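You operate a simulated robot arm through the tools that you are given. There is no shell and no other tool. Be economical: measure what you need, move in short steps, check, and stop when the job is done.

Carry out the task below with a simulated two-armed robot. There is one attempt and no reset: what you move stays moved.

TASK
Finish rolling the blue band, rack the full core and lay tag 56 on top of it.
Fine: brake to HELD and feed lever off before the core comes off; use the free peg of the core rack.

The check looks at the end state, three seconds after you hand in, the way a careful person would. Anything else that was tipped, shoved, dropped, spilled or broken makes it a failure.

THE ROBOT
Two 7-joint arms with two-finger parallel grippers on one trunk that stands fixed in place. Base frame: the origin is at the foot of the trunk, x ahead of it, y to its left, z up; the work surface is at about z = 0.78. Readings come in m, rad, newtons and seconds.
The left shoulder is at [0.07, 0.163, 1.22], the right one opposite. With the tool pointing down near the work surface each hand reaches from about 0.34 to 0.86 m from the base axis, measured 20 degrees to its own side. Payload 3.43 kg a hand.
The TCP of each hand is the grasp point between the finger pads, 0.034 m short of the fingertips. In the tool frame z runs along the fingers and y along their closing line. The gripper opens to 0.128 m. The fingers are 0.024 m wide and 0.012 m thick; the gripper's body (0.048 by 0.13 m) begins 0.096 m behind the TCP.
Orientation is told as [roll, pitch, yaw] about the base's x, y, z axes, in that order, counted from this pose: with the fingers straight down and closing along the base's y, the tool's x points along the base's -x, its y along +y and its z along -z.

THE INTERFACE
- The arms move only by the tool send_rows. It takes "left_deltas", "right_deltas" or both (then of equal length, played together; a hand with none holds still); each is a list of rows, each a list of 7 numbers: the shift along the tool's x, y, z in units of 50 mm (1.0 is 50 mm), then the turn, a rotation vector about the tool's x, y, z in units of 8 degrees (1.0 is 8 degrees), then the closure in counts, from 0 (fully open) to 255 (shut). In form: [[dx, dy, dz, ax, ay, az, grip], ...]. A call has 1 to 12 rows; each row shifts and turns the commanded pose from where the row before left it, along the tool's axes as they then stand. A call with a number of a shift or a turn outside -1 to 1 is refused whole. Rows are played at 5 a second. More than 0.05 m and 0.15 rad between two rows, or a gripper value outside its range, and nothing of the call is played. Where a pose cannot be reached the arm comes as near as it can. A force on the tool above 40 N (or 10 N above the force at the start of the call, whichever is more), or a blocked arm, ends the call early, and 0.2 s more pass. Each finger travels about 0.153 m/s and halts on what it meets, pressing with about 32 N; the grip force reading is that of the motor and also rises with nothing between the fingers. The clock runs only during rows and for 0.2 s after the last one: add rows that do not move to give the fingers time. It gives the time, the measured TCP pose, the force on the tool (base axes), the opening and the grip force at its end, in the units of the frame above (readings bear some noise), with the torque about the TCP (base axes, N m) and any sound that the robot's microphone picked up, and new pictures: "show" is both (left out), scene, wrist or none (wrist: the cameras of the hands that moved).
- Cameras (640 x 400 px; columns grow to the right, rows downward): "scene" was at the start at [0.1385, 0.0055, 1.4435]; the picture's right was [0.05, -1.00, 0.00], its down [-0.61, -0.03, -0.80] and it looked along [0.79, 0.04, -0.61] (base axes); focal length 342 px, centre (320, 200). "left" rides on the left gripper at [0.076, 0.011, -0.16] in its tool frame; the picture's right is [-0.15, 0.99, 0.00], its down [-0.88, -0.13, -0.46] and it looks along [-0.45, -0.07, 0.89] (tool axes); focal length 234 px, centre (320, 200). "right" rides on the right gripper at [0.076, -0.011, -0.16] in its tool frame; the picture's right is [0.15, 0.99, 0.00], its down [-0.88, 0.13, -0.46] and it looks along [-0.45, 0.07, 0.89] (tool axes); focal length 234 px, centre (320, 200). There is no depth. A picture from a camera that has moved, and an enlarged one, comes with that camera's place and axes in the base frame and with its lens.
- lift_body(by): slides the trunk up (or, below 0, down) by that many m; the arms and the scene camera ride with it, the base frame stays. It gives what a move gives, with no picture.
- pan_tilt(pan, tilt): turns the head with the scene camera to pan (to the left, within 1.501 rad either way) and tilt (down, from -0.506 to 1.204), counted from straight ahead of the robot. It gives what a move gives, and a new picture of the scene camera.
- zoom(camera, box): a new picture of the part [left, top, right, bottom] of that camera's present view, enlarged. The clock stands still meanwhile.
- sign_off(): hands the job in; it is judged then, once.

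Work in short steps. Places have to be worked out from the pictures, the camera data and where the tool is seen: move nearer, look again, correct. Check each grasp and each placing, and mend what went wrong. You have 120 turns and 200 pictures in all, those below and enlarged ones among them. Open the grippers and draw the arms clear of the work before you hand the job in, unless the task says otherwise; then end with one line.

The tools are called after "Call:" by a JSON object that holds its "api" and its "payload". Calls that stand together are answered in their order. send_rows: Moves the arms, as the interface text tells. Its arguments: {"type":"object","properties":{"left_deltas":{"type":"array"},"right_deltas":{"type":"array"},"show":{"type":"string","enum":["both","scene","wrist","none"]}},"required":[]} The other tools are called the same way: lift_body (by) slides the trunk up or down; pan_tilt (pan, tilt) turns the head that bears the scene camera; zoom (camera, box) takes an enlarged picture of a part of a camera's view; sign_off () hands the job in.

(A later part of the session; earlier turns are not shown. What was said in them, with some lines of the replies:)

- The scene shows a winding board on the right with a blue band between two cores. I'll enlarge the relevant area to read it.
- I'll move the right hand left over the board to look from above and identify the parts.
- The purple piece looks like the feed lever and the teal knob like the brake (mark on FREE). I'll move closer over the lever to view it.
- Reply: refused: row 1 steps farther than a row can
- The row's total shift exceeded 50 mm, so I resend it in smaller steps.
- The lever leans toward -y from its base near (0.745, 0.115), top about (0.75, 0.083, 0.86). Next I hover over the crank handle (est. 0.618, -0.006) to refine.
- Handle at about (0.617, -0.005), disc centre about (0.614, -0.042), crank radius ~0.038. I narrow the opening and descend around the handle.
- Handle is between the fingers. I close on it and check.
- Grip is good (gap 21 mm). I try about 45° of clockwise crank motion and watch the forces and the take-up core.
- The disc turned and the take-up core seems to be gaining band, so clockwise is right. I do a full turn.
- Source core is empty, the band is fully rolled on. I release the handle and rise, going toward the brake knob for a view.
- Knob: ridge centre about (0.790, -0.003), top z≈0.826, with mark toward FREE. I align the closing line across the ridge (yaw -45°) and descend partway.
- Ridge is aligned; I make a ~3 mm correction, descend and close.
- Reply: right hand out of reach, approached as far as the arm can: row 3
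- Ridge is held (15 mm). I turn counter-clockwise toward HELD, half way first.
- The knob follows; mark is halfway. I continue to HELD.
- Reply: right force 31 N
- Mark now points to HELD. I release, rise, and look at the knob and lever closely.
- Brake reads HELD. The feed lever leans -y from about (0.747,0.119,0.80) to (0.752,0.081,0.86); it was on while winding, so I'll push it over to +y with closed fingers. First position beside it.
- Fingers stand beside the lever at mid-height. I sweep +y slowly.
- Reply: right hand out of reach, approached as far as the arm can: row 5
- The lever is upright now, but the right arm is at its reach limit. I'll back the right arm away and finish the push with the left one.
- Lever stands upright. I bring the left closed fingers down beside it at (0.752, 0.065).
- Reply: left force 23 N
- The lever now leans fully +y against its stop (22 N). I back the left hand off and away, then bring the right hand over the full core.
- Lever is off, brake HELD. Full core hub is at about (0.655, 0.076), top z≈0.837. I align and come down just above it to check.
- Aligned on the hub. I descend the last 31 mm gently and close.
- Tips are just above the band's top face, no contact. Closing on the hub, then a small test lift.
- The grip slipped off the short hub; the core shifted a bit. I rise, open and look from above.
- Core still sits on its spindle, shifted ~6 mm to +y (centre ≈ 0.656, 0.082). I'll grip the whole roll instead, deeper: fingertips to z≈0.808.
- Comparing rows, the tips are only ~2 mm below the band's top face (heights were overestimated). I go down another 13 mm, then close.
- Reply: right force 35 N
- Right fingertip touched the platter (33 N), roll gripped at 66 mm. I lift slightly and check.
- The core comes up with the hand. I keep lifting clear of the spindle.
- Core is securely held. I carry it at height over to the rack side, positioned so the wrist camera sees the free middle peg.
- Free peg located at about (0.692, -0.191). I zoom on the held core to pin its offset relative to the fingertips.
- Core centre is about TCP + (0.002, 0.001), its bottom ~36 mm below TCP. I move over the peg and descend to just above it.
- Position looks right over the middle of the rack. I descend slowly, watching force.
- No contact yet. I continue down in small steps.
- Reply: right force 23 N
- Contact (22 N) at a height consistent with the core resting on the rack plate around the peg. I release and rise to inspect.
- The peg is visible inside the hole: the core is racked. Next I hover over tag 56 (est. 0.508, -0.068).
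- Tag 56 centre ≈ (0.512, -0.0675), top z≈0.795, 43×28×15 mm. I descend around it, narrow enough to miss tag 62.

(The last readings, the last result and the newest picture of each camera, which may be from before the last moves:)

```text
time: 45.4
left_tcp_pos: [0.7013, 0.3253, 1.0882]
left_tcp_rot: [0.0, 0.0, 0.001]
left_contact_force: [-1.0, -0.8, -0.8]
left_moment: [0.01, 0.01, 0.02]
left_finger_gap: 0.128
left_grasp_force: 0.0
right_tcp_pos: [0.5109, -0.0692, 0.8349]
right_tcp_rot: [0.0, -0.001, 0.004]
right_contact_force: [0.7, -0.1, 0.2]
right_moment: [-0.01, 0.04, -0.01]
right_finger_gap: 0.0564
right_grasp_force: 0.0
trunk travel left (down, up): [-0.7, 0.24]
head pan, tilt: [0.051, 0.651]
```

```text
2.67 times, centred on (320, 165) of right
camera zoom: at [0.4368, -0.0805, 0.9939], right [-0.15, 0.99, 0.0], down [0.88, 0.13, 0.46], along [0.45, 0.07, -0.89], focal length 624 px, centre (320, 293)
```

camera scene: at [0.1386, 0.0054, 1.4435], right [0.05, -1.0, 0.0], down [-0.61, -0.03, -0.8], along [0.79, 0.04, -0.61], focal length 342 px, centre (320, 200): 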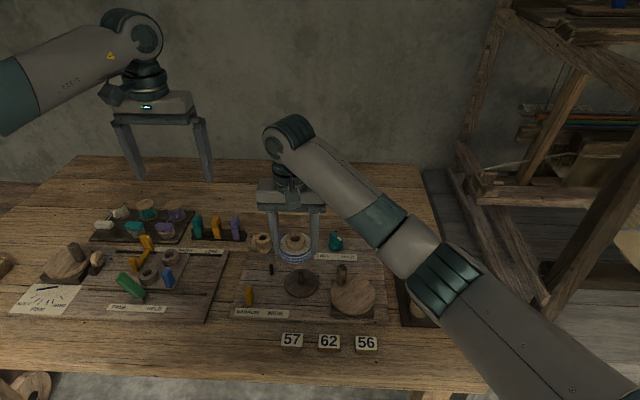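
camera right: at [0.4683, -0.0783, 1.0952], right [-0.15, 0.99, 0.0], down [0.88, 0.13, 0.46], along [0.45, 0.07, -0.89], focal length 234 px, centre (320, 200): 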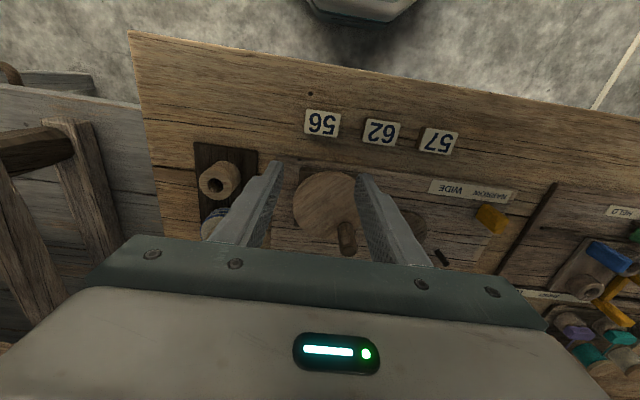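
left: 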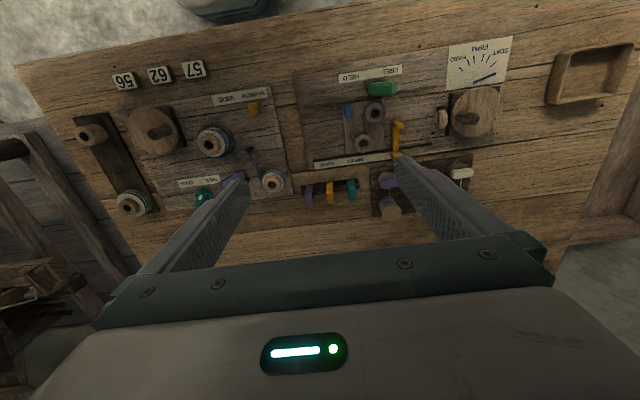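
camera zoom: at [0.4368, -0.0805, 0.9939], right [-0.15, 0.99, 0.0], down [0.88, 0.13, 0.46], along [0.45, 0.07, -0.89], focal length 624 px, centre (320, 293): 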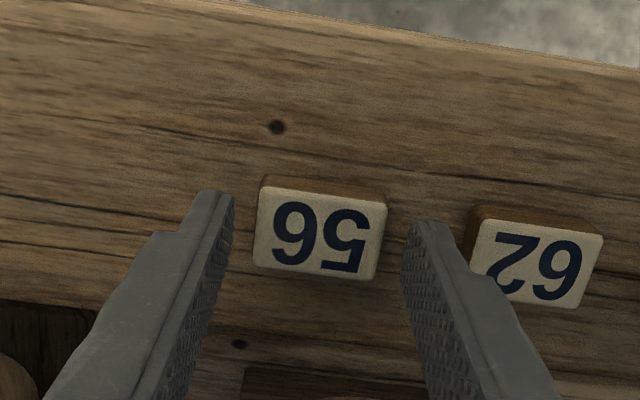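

Tag is centred between the fingers. I descend the last 17 mm and close.

Call:
{"api": "send_rows", "payload": {"right_deltas": [[-0.05, 0.01, 0.15, 0, 0, 0, 143], [0, 0, 0.17, 0, 0, 0, 143], [0, 0, 0, 0, 0, 0, 255], [0, 0, 0, 0, 0, 0, 255], [0, 0, -0.3, 0, 0, 0, 255], [0, 0, -0.4, 0, 0, 0, 255]], "show": "none"}}

Call:
{"api": "zoom", "payload": {"camera": "scene", "box": [310, 290, 420, 370]}}

Call:
{"api": "zoom", "payload": {"camera": "right", "box": [220, 90, 420, 240]}}

```text
time: 46.8
left_tcp_pos: [0.7008, 0.3264, 1.088]
left_tcp_rot: [0.0, 0.0, 0.002]
left_contact_force: [-0.5, 0.3, -0.1]
left_moment: [-0.05, 0.0, 0.0]
left_finger_gap: 0.128
left_grasp_force: 0.1
right_tcp_pos: [0.5146, -0.0694, 0.8547]
right_tcp_rot: [0.0, -0.001, 0.004]
right_contact_force: [0.9, 0.6, -0.5]
right_moment: [-0.02, -0.03, -0.01]
right_finger_gap: 0.0424
right_grasp_force: 31.8
trunk travel left (down, up): [-0.7, 0.24]
head pan, tilt: [0.051, 0.651]
```

```text
5.00 times, centred on (365, 330) of scene
camera zoom: at [0.1384, 0.0057, 1.4435], right [0.05, -1.0, 0.0], down [-0.61, -0.03, -0.8], along [0.79, 0.04, -0.61], focal length 1711 px, centre (95, -450)
```

zoom: 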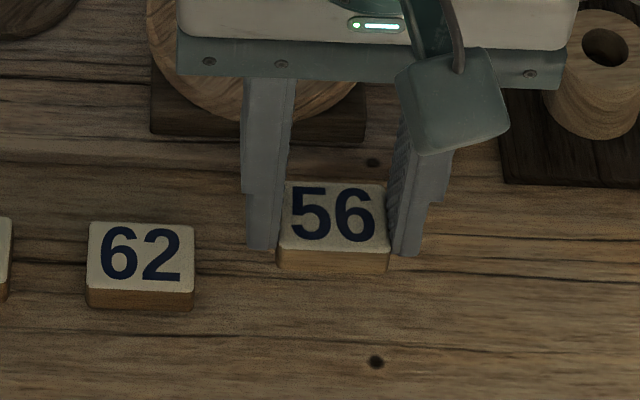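

```text
2.67 times, centred on (320, 165) of right
camera zoom: at [0.4386, -0.0798, 1.0134], right [-0.15, 0.99, 0.0], down [0.88, 0.13, 0.46], along [0.45, 0.07, -0.89], focal length 624 px, centre (320, 293)
```

zoom: 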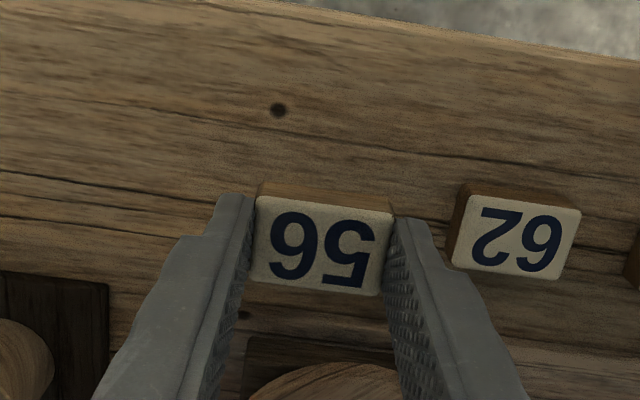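

Tag 56 is held (42 mm). I raise and carry it over the racked core's hub (≈0.692, -0.188), stopping above it.

Call:
{"api": "send_rows", "payload": {"right_deltas": [[0, 0, -0.9, 0, 0, 0, 255], [0, 0, -0.8, 0, 0, 0, 255], [-0.7, -0.48, 0, 0, 0, 0, 255], [-0.7, -0.48, 0, 0, 0, 0, 255], [-0.7, -0.48, 0, 0, 0, 0, 255], [-0.7, -0.48, 0, 0, 0, 0, 255], [-0.77, -0.47, 0, 0, 0, 0, 255], [0, 0, 0.6, 0, 0, 0, 255]], "show": "wrist"}}

Call:
{"api": "zoom", "payload": {"camera": "scene", "box": [370, 215, 470, 295]}}

```text
time: 48.6
left_tcp_pos: [0.7013, 0.3262, 1.0886]
left_tcp_rot: [0.0, 0.0, 0.002]
left_contact_force: [-1.0, 0.4, -0.6]
left_moment: [0.0, -0.02, 0.0]
left_finger_gap: 0.128
left_grasp_force: 0.1
right_tcp_pos: [0.6913, -0.1869, 0.9092]
right_tcp_rot: [0.0, 0.0, 0.003]
right_contact_force: [0.5, -0.2, -0.1]
right_moment: [-0.03, 0.0, -0.01]
right_finger_gap: 0.0423
right_grasp_force: 32.1
trunk travel left (down, up): [-0.7, 0.24]
head pan, tilt: [0.051, 0.651]
camera right: at [0.6159, -0.1981, 1.0678], right [-0.15, 0.99, 0.0], down [0.88, 0.13, 0.46], along [0.45, 0.07, -0.89], focal length 234 px, centre (320, 200)
```

right: 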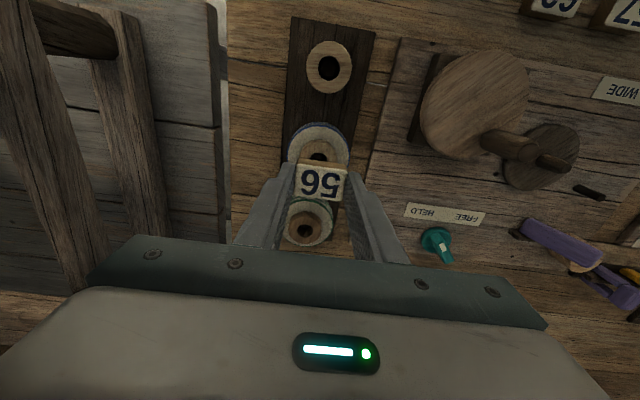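

```text
5.00 times, centred on (420, 255) of scene
camera zoom: at [0.1389, 0.0052, 1.4435], right [0.05, -1.0, 0.0], down [-0.61, -0.03, -0.79], along [0.79, 0.04, -0.61], focal length 1711 px, centre (-180, -75)
```

zoom: 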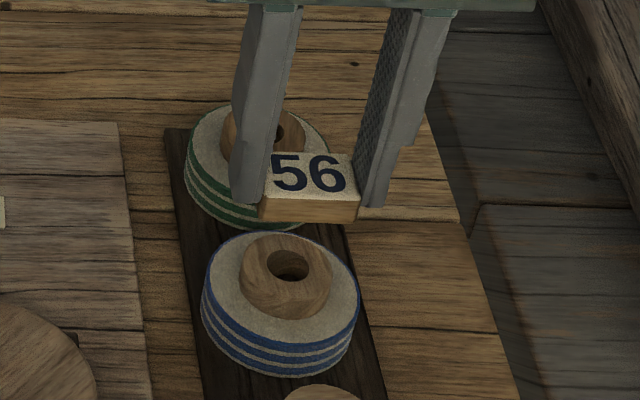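

Tag is above the hub. Descending slowly until it touches.

Call:
{"api": "send_rows", "payload": {"right_deltas": [[0, -0.03, 0.4, 0, 0, 0, 255], [0, 0, 0.3, 0, 0, 0, 255], [0, 0, 0.1, 0, 0, 0, 255]], "show": "none"}}

Call:
{"api": "zoom", "payload": {"camera": "scene", "box": [370, 215, 470, 295]}}

Call:
{"api": "zoom", "payload": {"camera": "right", "box": [250, 90, 390, 240]}}

```text
time: 49.4
left_tcp_pos: [0.7011, 0.3259, 1.089]
left_tcp_rot: [-0.001, 0.001, 0.003]
left_contact_force: [-0.1, 0.7, 0.2]
left_moment: [0.01, 0.01, -0.04]
left_finger_gap: 0.1281
left_grasp_force: 0.1
right_tcp_pos: [0.6916, -0.1887, 0.8682]
right_tcp_rot: [-0.002, 0.002, 0.004]
right_contact_force: [-0.3, 0.8, -0.5]
right_moment: [0.02, 0.03, 0.0]
right_finger_gap: 0.0422
right_grasp_force: 32.2
trunk travel left (down, up): [-0.7, 0.24]
head pan, tilt: [0.051, 0.651]
```

```text
5.00 times, centred on (420, 255) of scene
camera zoom: at [0.1385, 0.0055, 1.4436], right [0.05, -1.0, 0.0], down [-0.61, -0.03, -0.8], along [0.79, 0.04, -0.61], focal length 1711 px, centre (-180, -75)
```

zoom: 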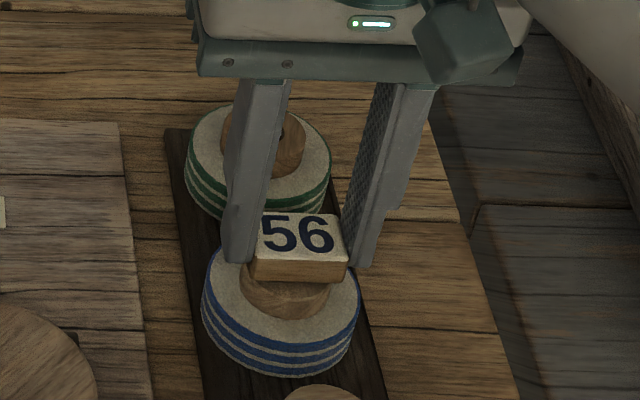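

```text
2.67 times, centred on (320, 165) of right
camera zoom: at [0.6163, -0.2, 1.0275], right [-0.15, 0.99, 0.0], down [0.88, 0.13, 0.46], along [0.45, 0.07, -0.89], focal length 624 px, centre (320, 293)
```

zoom: 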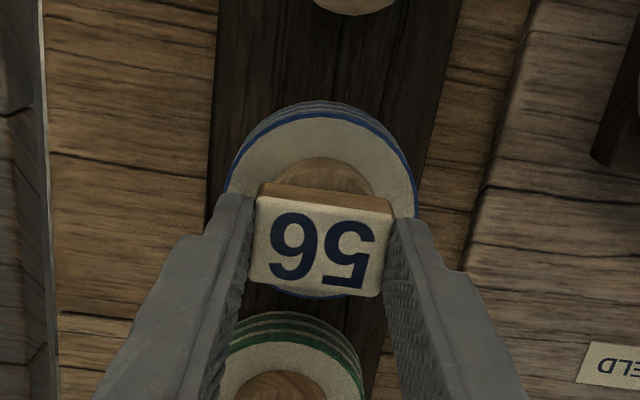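

Call:
{"api": "send_rows", "payload": {"right_deltas": [[0, 0, 0.05, 0, 0, 0, 255], [0, 0, 0.05, 0, 0, 0, 255]], "show": "none"}}

Call:
{"api": "zoom", "payload": {"camera": "scene", "box": [395, 240, 435, 270]}}

```text
time: 50.0
left_tcp_pos: [0.7027, 0.3263, 1.0888]
left_tcp_rot: [0.001, 0.002, 0.0]
left_contact_force: [0.4, -0.8, 0.8]
left_moment: [-0.03, -0.01, 0.03]
left_finger_gap: 0.1282
left_grasp_force: 0.0
right_tcp_pos: [0.693, -0.1892, 0.8639]
right_tcp_rot: [-0.001, 0.0, 0.003]
right_contact_force: [-0.4, 0.2, 0.5]
right_moment: [0.03, -0.02, -0.05]
right_finger_gap: 0.0426
right_grasp_force: 31.8
trunk travel left (down, up): [-0.7, 0.24]
head pan, tilt: [0.051, 0.651]
```

```text
13.33 times, centred on (415, 255) of scene
camera zoom: at [0.1386, 0.0054, 1.4435], right [0.05, -1.0, 0.0], down [-0.61, -0.03, -0.8], along [0.79, 0.04, -0.61], focal length 4564 px, centre (-947, -533)
```

zoom: 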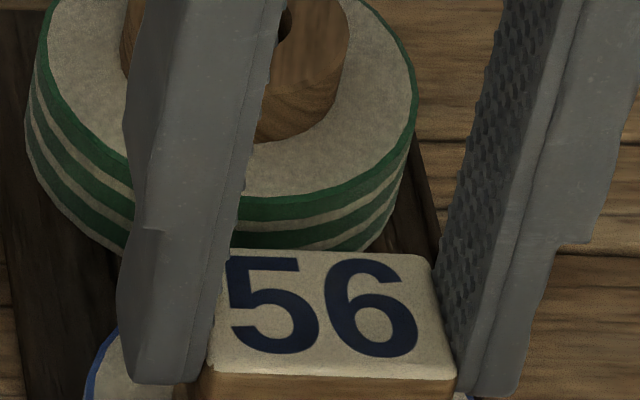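

No contact yet; a few more small steps.

Call:
{"api": "send_rows", "payload": {"right_deltas": [[0, 0, 0.04, 0, 0, 0, 255], [0, 0, 0.04, 0, 0, 0, 255]], "show": "none"}}

Call:
{"api": "zoom", "payload": {"camera": "scene", "box": [390, 245, 440, 285]}}

```text
time: 50.6
left_tcp_pos: [0.7001, 0.3264, 1.0887]
left_tcp_rot: [0.001, -0.002, 0.001]
left_contact_force: [0.3, 0.5, -0.5]
left_moment: [0.02, 0.02, -0.01]
left_finger_gap: 0.1282
left_grasp_force: 0.1
right_tcp_pos: [0.6925, -0.1884, 0.8636]
right_tcp_rot: [0.0, -0.003, 0.003]
right_contact_force: [0.0, -1.3, 13.8]
right_moment: [-0.13, 0.05, 0.02]
right_finger_gap: 0.0424
right_grasp_force: 32.1
trunk travel left (down, up): [-0.7, 0.24]
head pan, tilt: [0.051, 0.651]
```

```text
10.00 times, centred on (415, 265) of scene
camera zoom: at [0.1366, 0.0058, 1.444], right [0.05, -1.0, 0.0], down [-0.6, -0.03, -0.8], along [0.79, 0.04, -0.61], focal length 3423 px, centre (-630, -450)
```

zoom: 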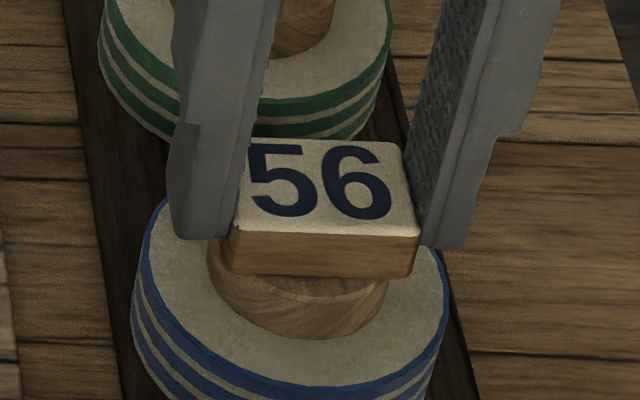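

Contact at 14 N, tag flat on the hub. I relieve the load, open and rise straight up.

Call:
{"api": "send_rows", "payload": {"right_deltas": [[0, 0, -0.05, 0, 0, 0, 255], [0, 0, 0, 0, 0, 0, 140], [0, 0, 0, 0, 0, 0, 120], [0, 0, -0.5, 0, 0, 0, 120], [0, 0, -0.9, 0, 0, 0, 120], [0, 0, -0.9, 0, 0, 0, 120]], "show": "wrist"}}

Call:
{"api": "zoom", "payload": {"camera": "scene", "box": [380, 235, 440, 285]}}

Call:
{"api": "zoom", "payload": {"camera": "right", "box": [250, 50, 390, 200]}}

```text
time: 52.0
left_tcp_pos: [0.7013, 0.326, 1.0892]
left_tcp_rot: [0.0, 0.0, 0.001]
left_contact_force: [-0.7, -0.2, 0.2]
left_moment: [-0.01, 0.0, -0.02]
left_finger_gap: 0.1276
left_grasp_force: 0.0
right_tcp_pos: [0.6932, -0.1884, 0.9778]
right_tcp_rot: [-0.001, 0.003, 0.003]
right_contact_force: [-0.2, -0.4, 0.0]
right_moment: [0.02, -0.04, 0.02]
right_finger_gap: 0.0677
right_grasp_force: 0.1
trunk travel left (down, up): [-0.7, 0.24]
head pan, tilt: [0.051, 0.651]
camera right: at [0.618, -0.1991, 1.1358], right [-0.15, 0.99, 0.0], down [0.88, 0.13, 0.45], along [0.45, 0.07, -0.89], focal length 234 px, centre (320, 200)
```

right: 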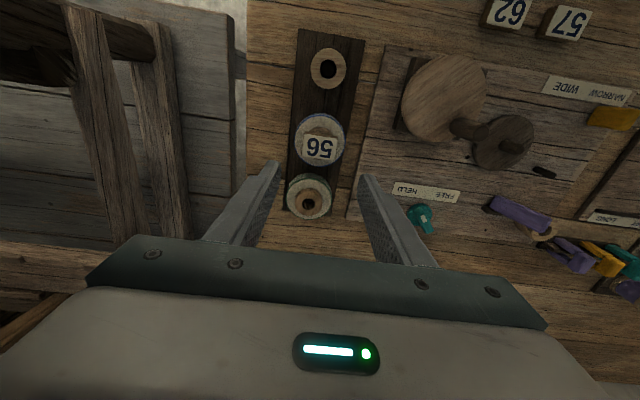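

```text
8.00 times, centred on (410, 260) of scene
camera zoom: at [0.1378, 0.0055, 1.4435], right [0.05, -1.0, 0.0], down [-0.61, -0.03, -0.8], along [0.79, 0.04, -0.61], focal length 2738 px, centre (-400, -280)
```

zoom: 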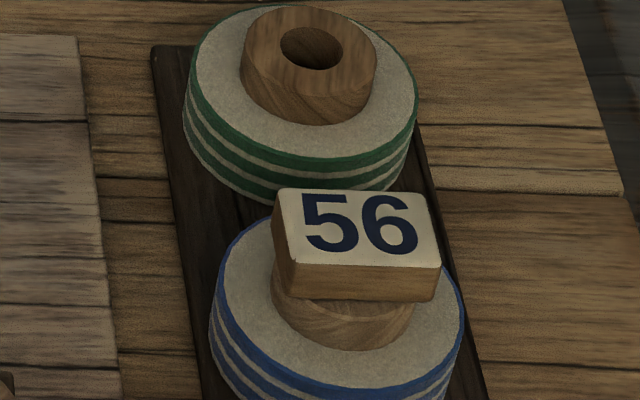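

```text
2.67 times, centred on (320, 125) of right
camera zoom: at [0.618, -0.1991, 1.1358], right [-0.15, 0.99, 0.0], down [0.88, 0.13, 0.45], along [0.45, 0.07, -0.89], focal length 624 px, centre (320, 400)
```

zoom: 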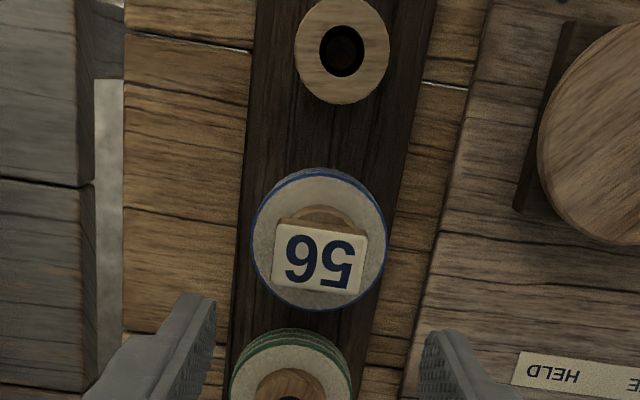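

Tag 56 lies flat on the racked core. I draw the right arm clear and take a last overall look.

Call:
{"api": "send_rows", "payload": {"right_deltas": [[0, 0, -0.9, 0, 0, 0, 0], [0, -0.5, -0.8, 0, 0, 0, 0], [0, -0.9, 0, 0, 0, 0, 0], [0, -0.9, 0, 0, 0, 0, 0]], "show": "scene"}}

Call:
{"api": "zoom", "payload": {"camera": "scene", "box": [220, 220, 450, 360]}}

```text
time: 53.0
left_tcp_pos: [0.701, 0.3247, 1.0886]
left_tcp_rot: [0.003, -0.001, 0.002]
left_contact_force: [0.0, -0.4, -0.3]
left_moment: [-0.01, -0.02, -0.04]
left_finger_gap: 0.1283
left_grasp_force: 0.0
right_tcp_pos: [0.693, -0.3066, 1.0608]
right_tcp_rot: [0.001, -0.001, 0.004]
right_contact_force: [0.2, -0.6, -0.2]
right_moment: [-0.01, 0.04, 0.0]
right_finger_gap: 0.1278
right_grasp_force: 0.1
trunk travel left (down, up): [-0.7, 0.24]
head pan, tilt: [0.051, 0.651]
camera scene: at [0.1377, 0.004, 1.4437], right [0.05, -1.0, 0.0], down [-0.61, -0.03, -0.8], along [0.79, 0.04, -0.61], focal length 342 px, centre (320, 200)
```

scene: 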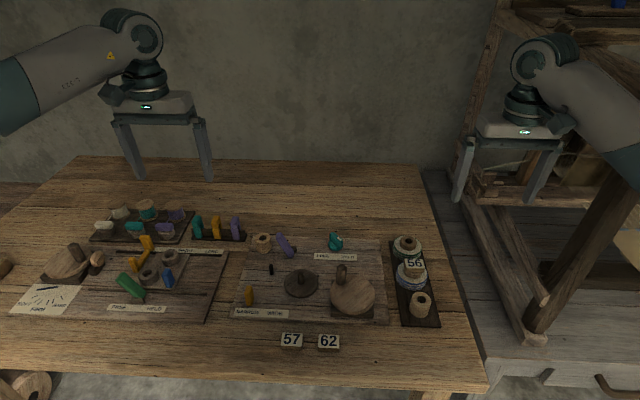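

```text
2.78 times, centred on (335, 290) of scene
camera zoom: at [0.1377, 0.004, 1.4437], right [0.05, -1.0, 0.0], down [-0.61, -0.03, -0.8], along [0.79, 0.04, -0.61], focal length 952 px, centre (278, -50)
```

zoom: 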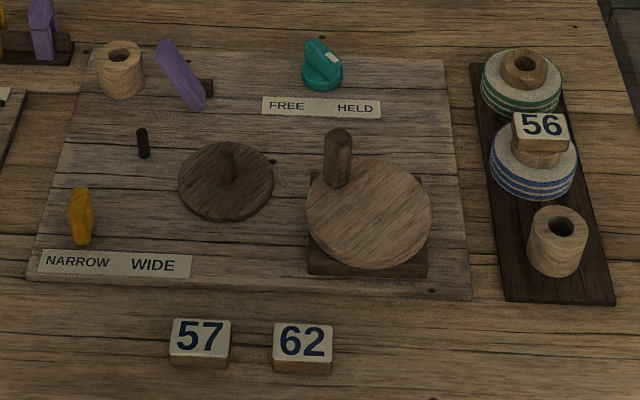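

The band is rolled, the brake is at HELD and the feed lever is thrown. The core is on the free peg with tag 56 on top, both hands are open and clear, and nothing else looks moved, so I hand in.

Call:
{"api": "sign_off", "payload": {}}

```text
The job is handed in.
```

The blue band is fully rolled, the full core sits on the free middle peg of the rack, and tag 56 lies flat on it; before the core came off I set the brake to HELD and threw the feed lever off. The lever has no markings: I took its starting side as "on" because the band fed while it was there.
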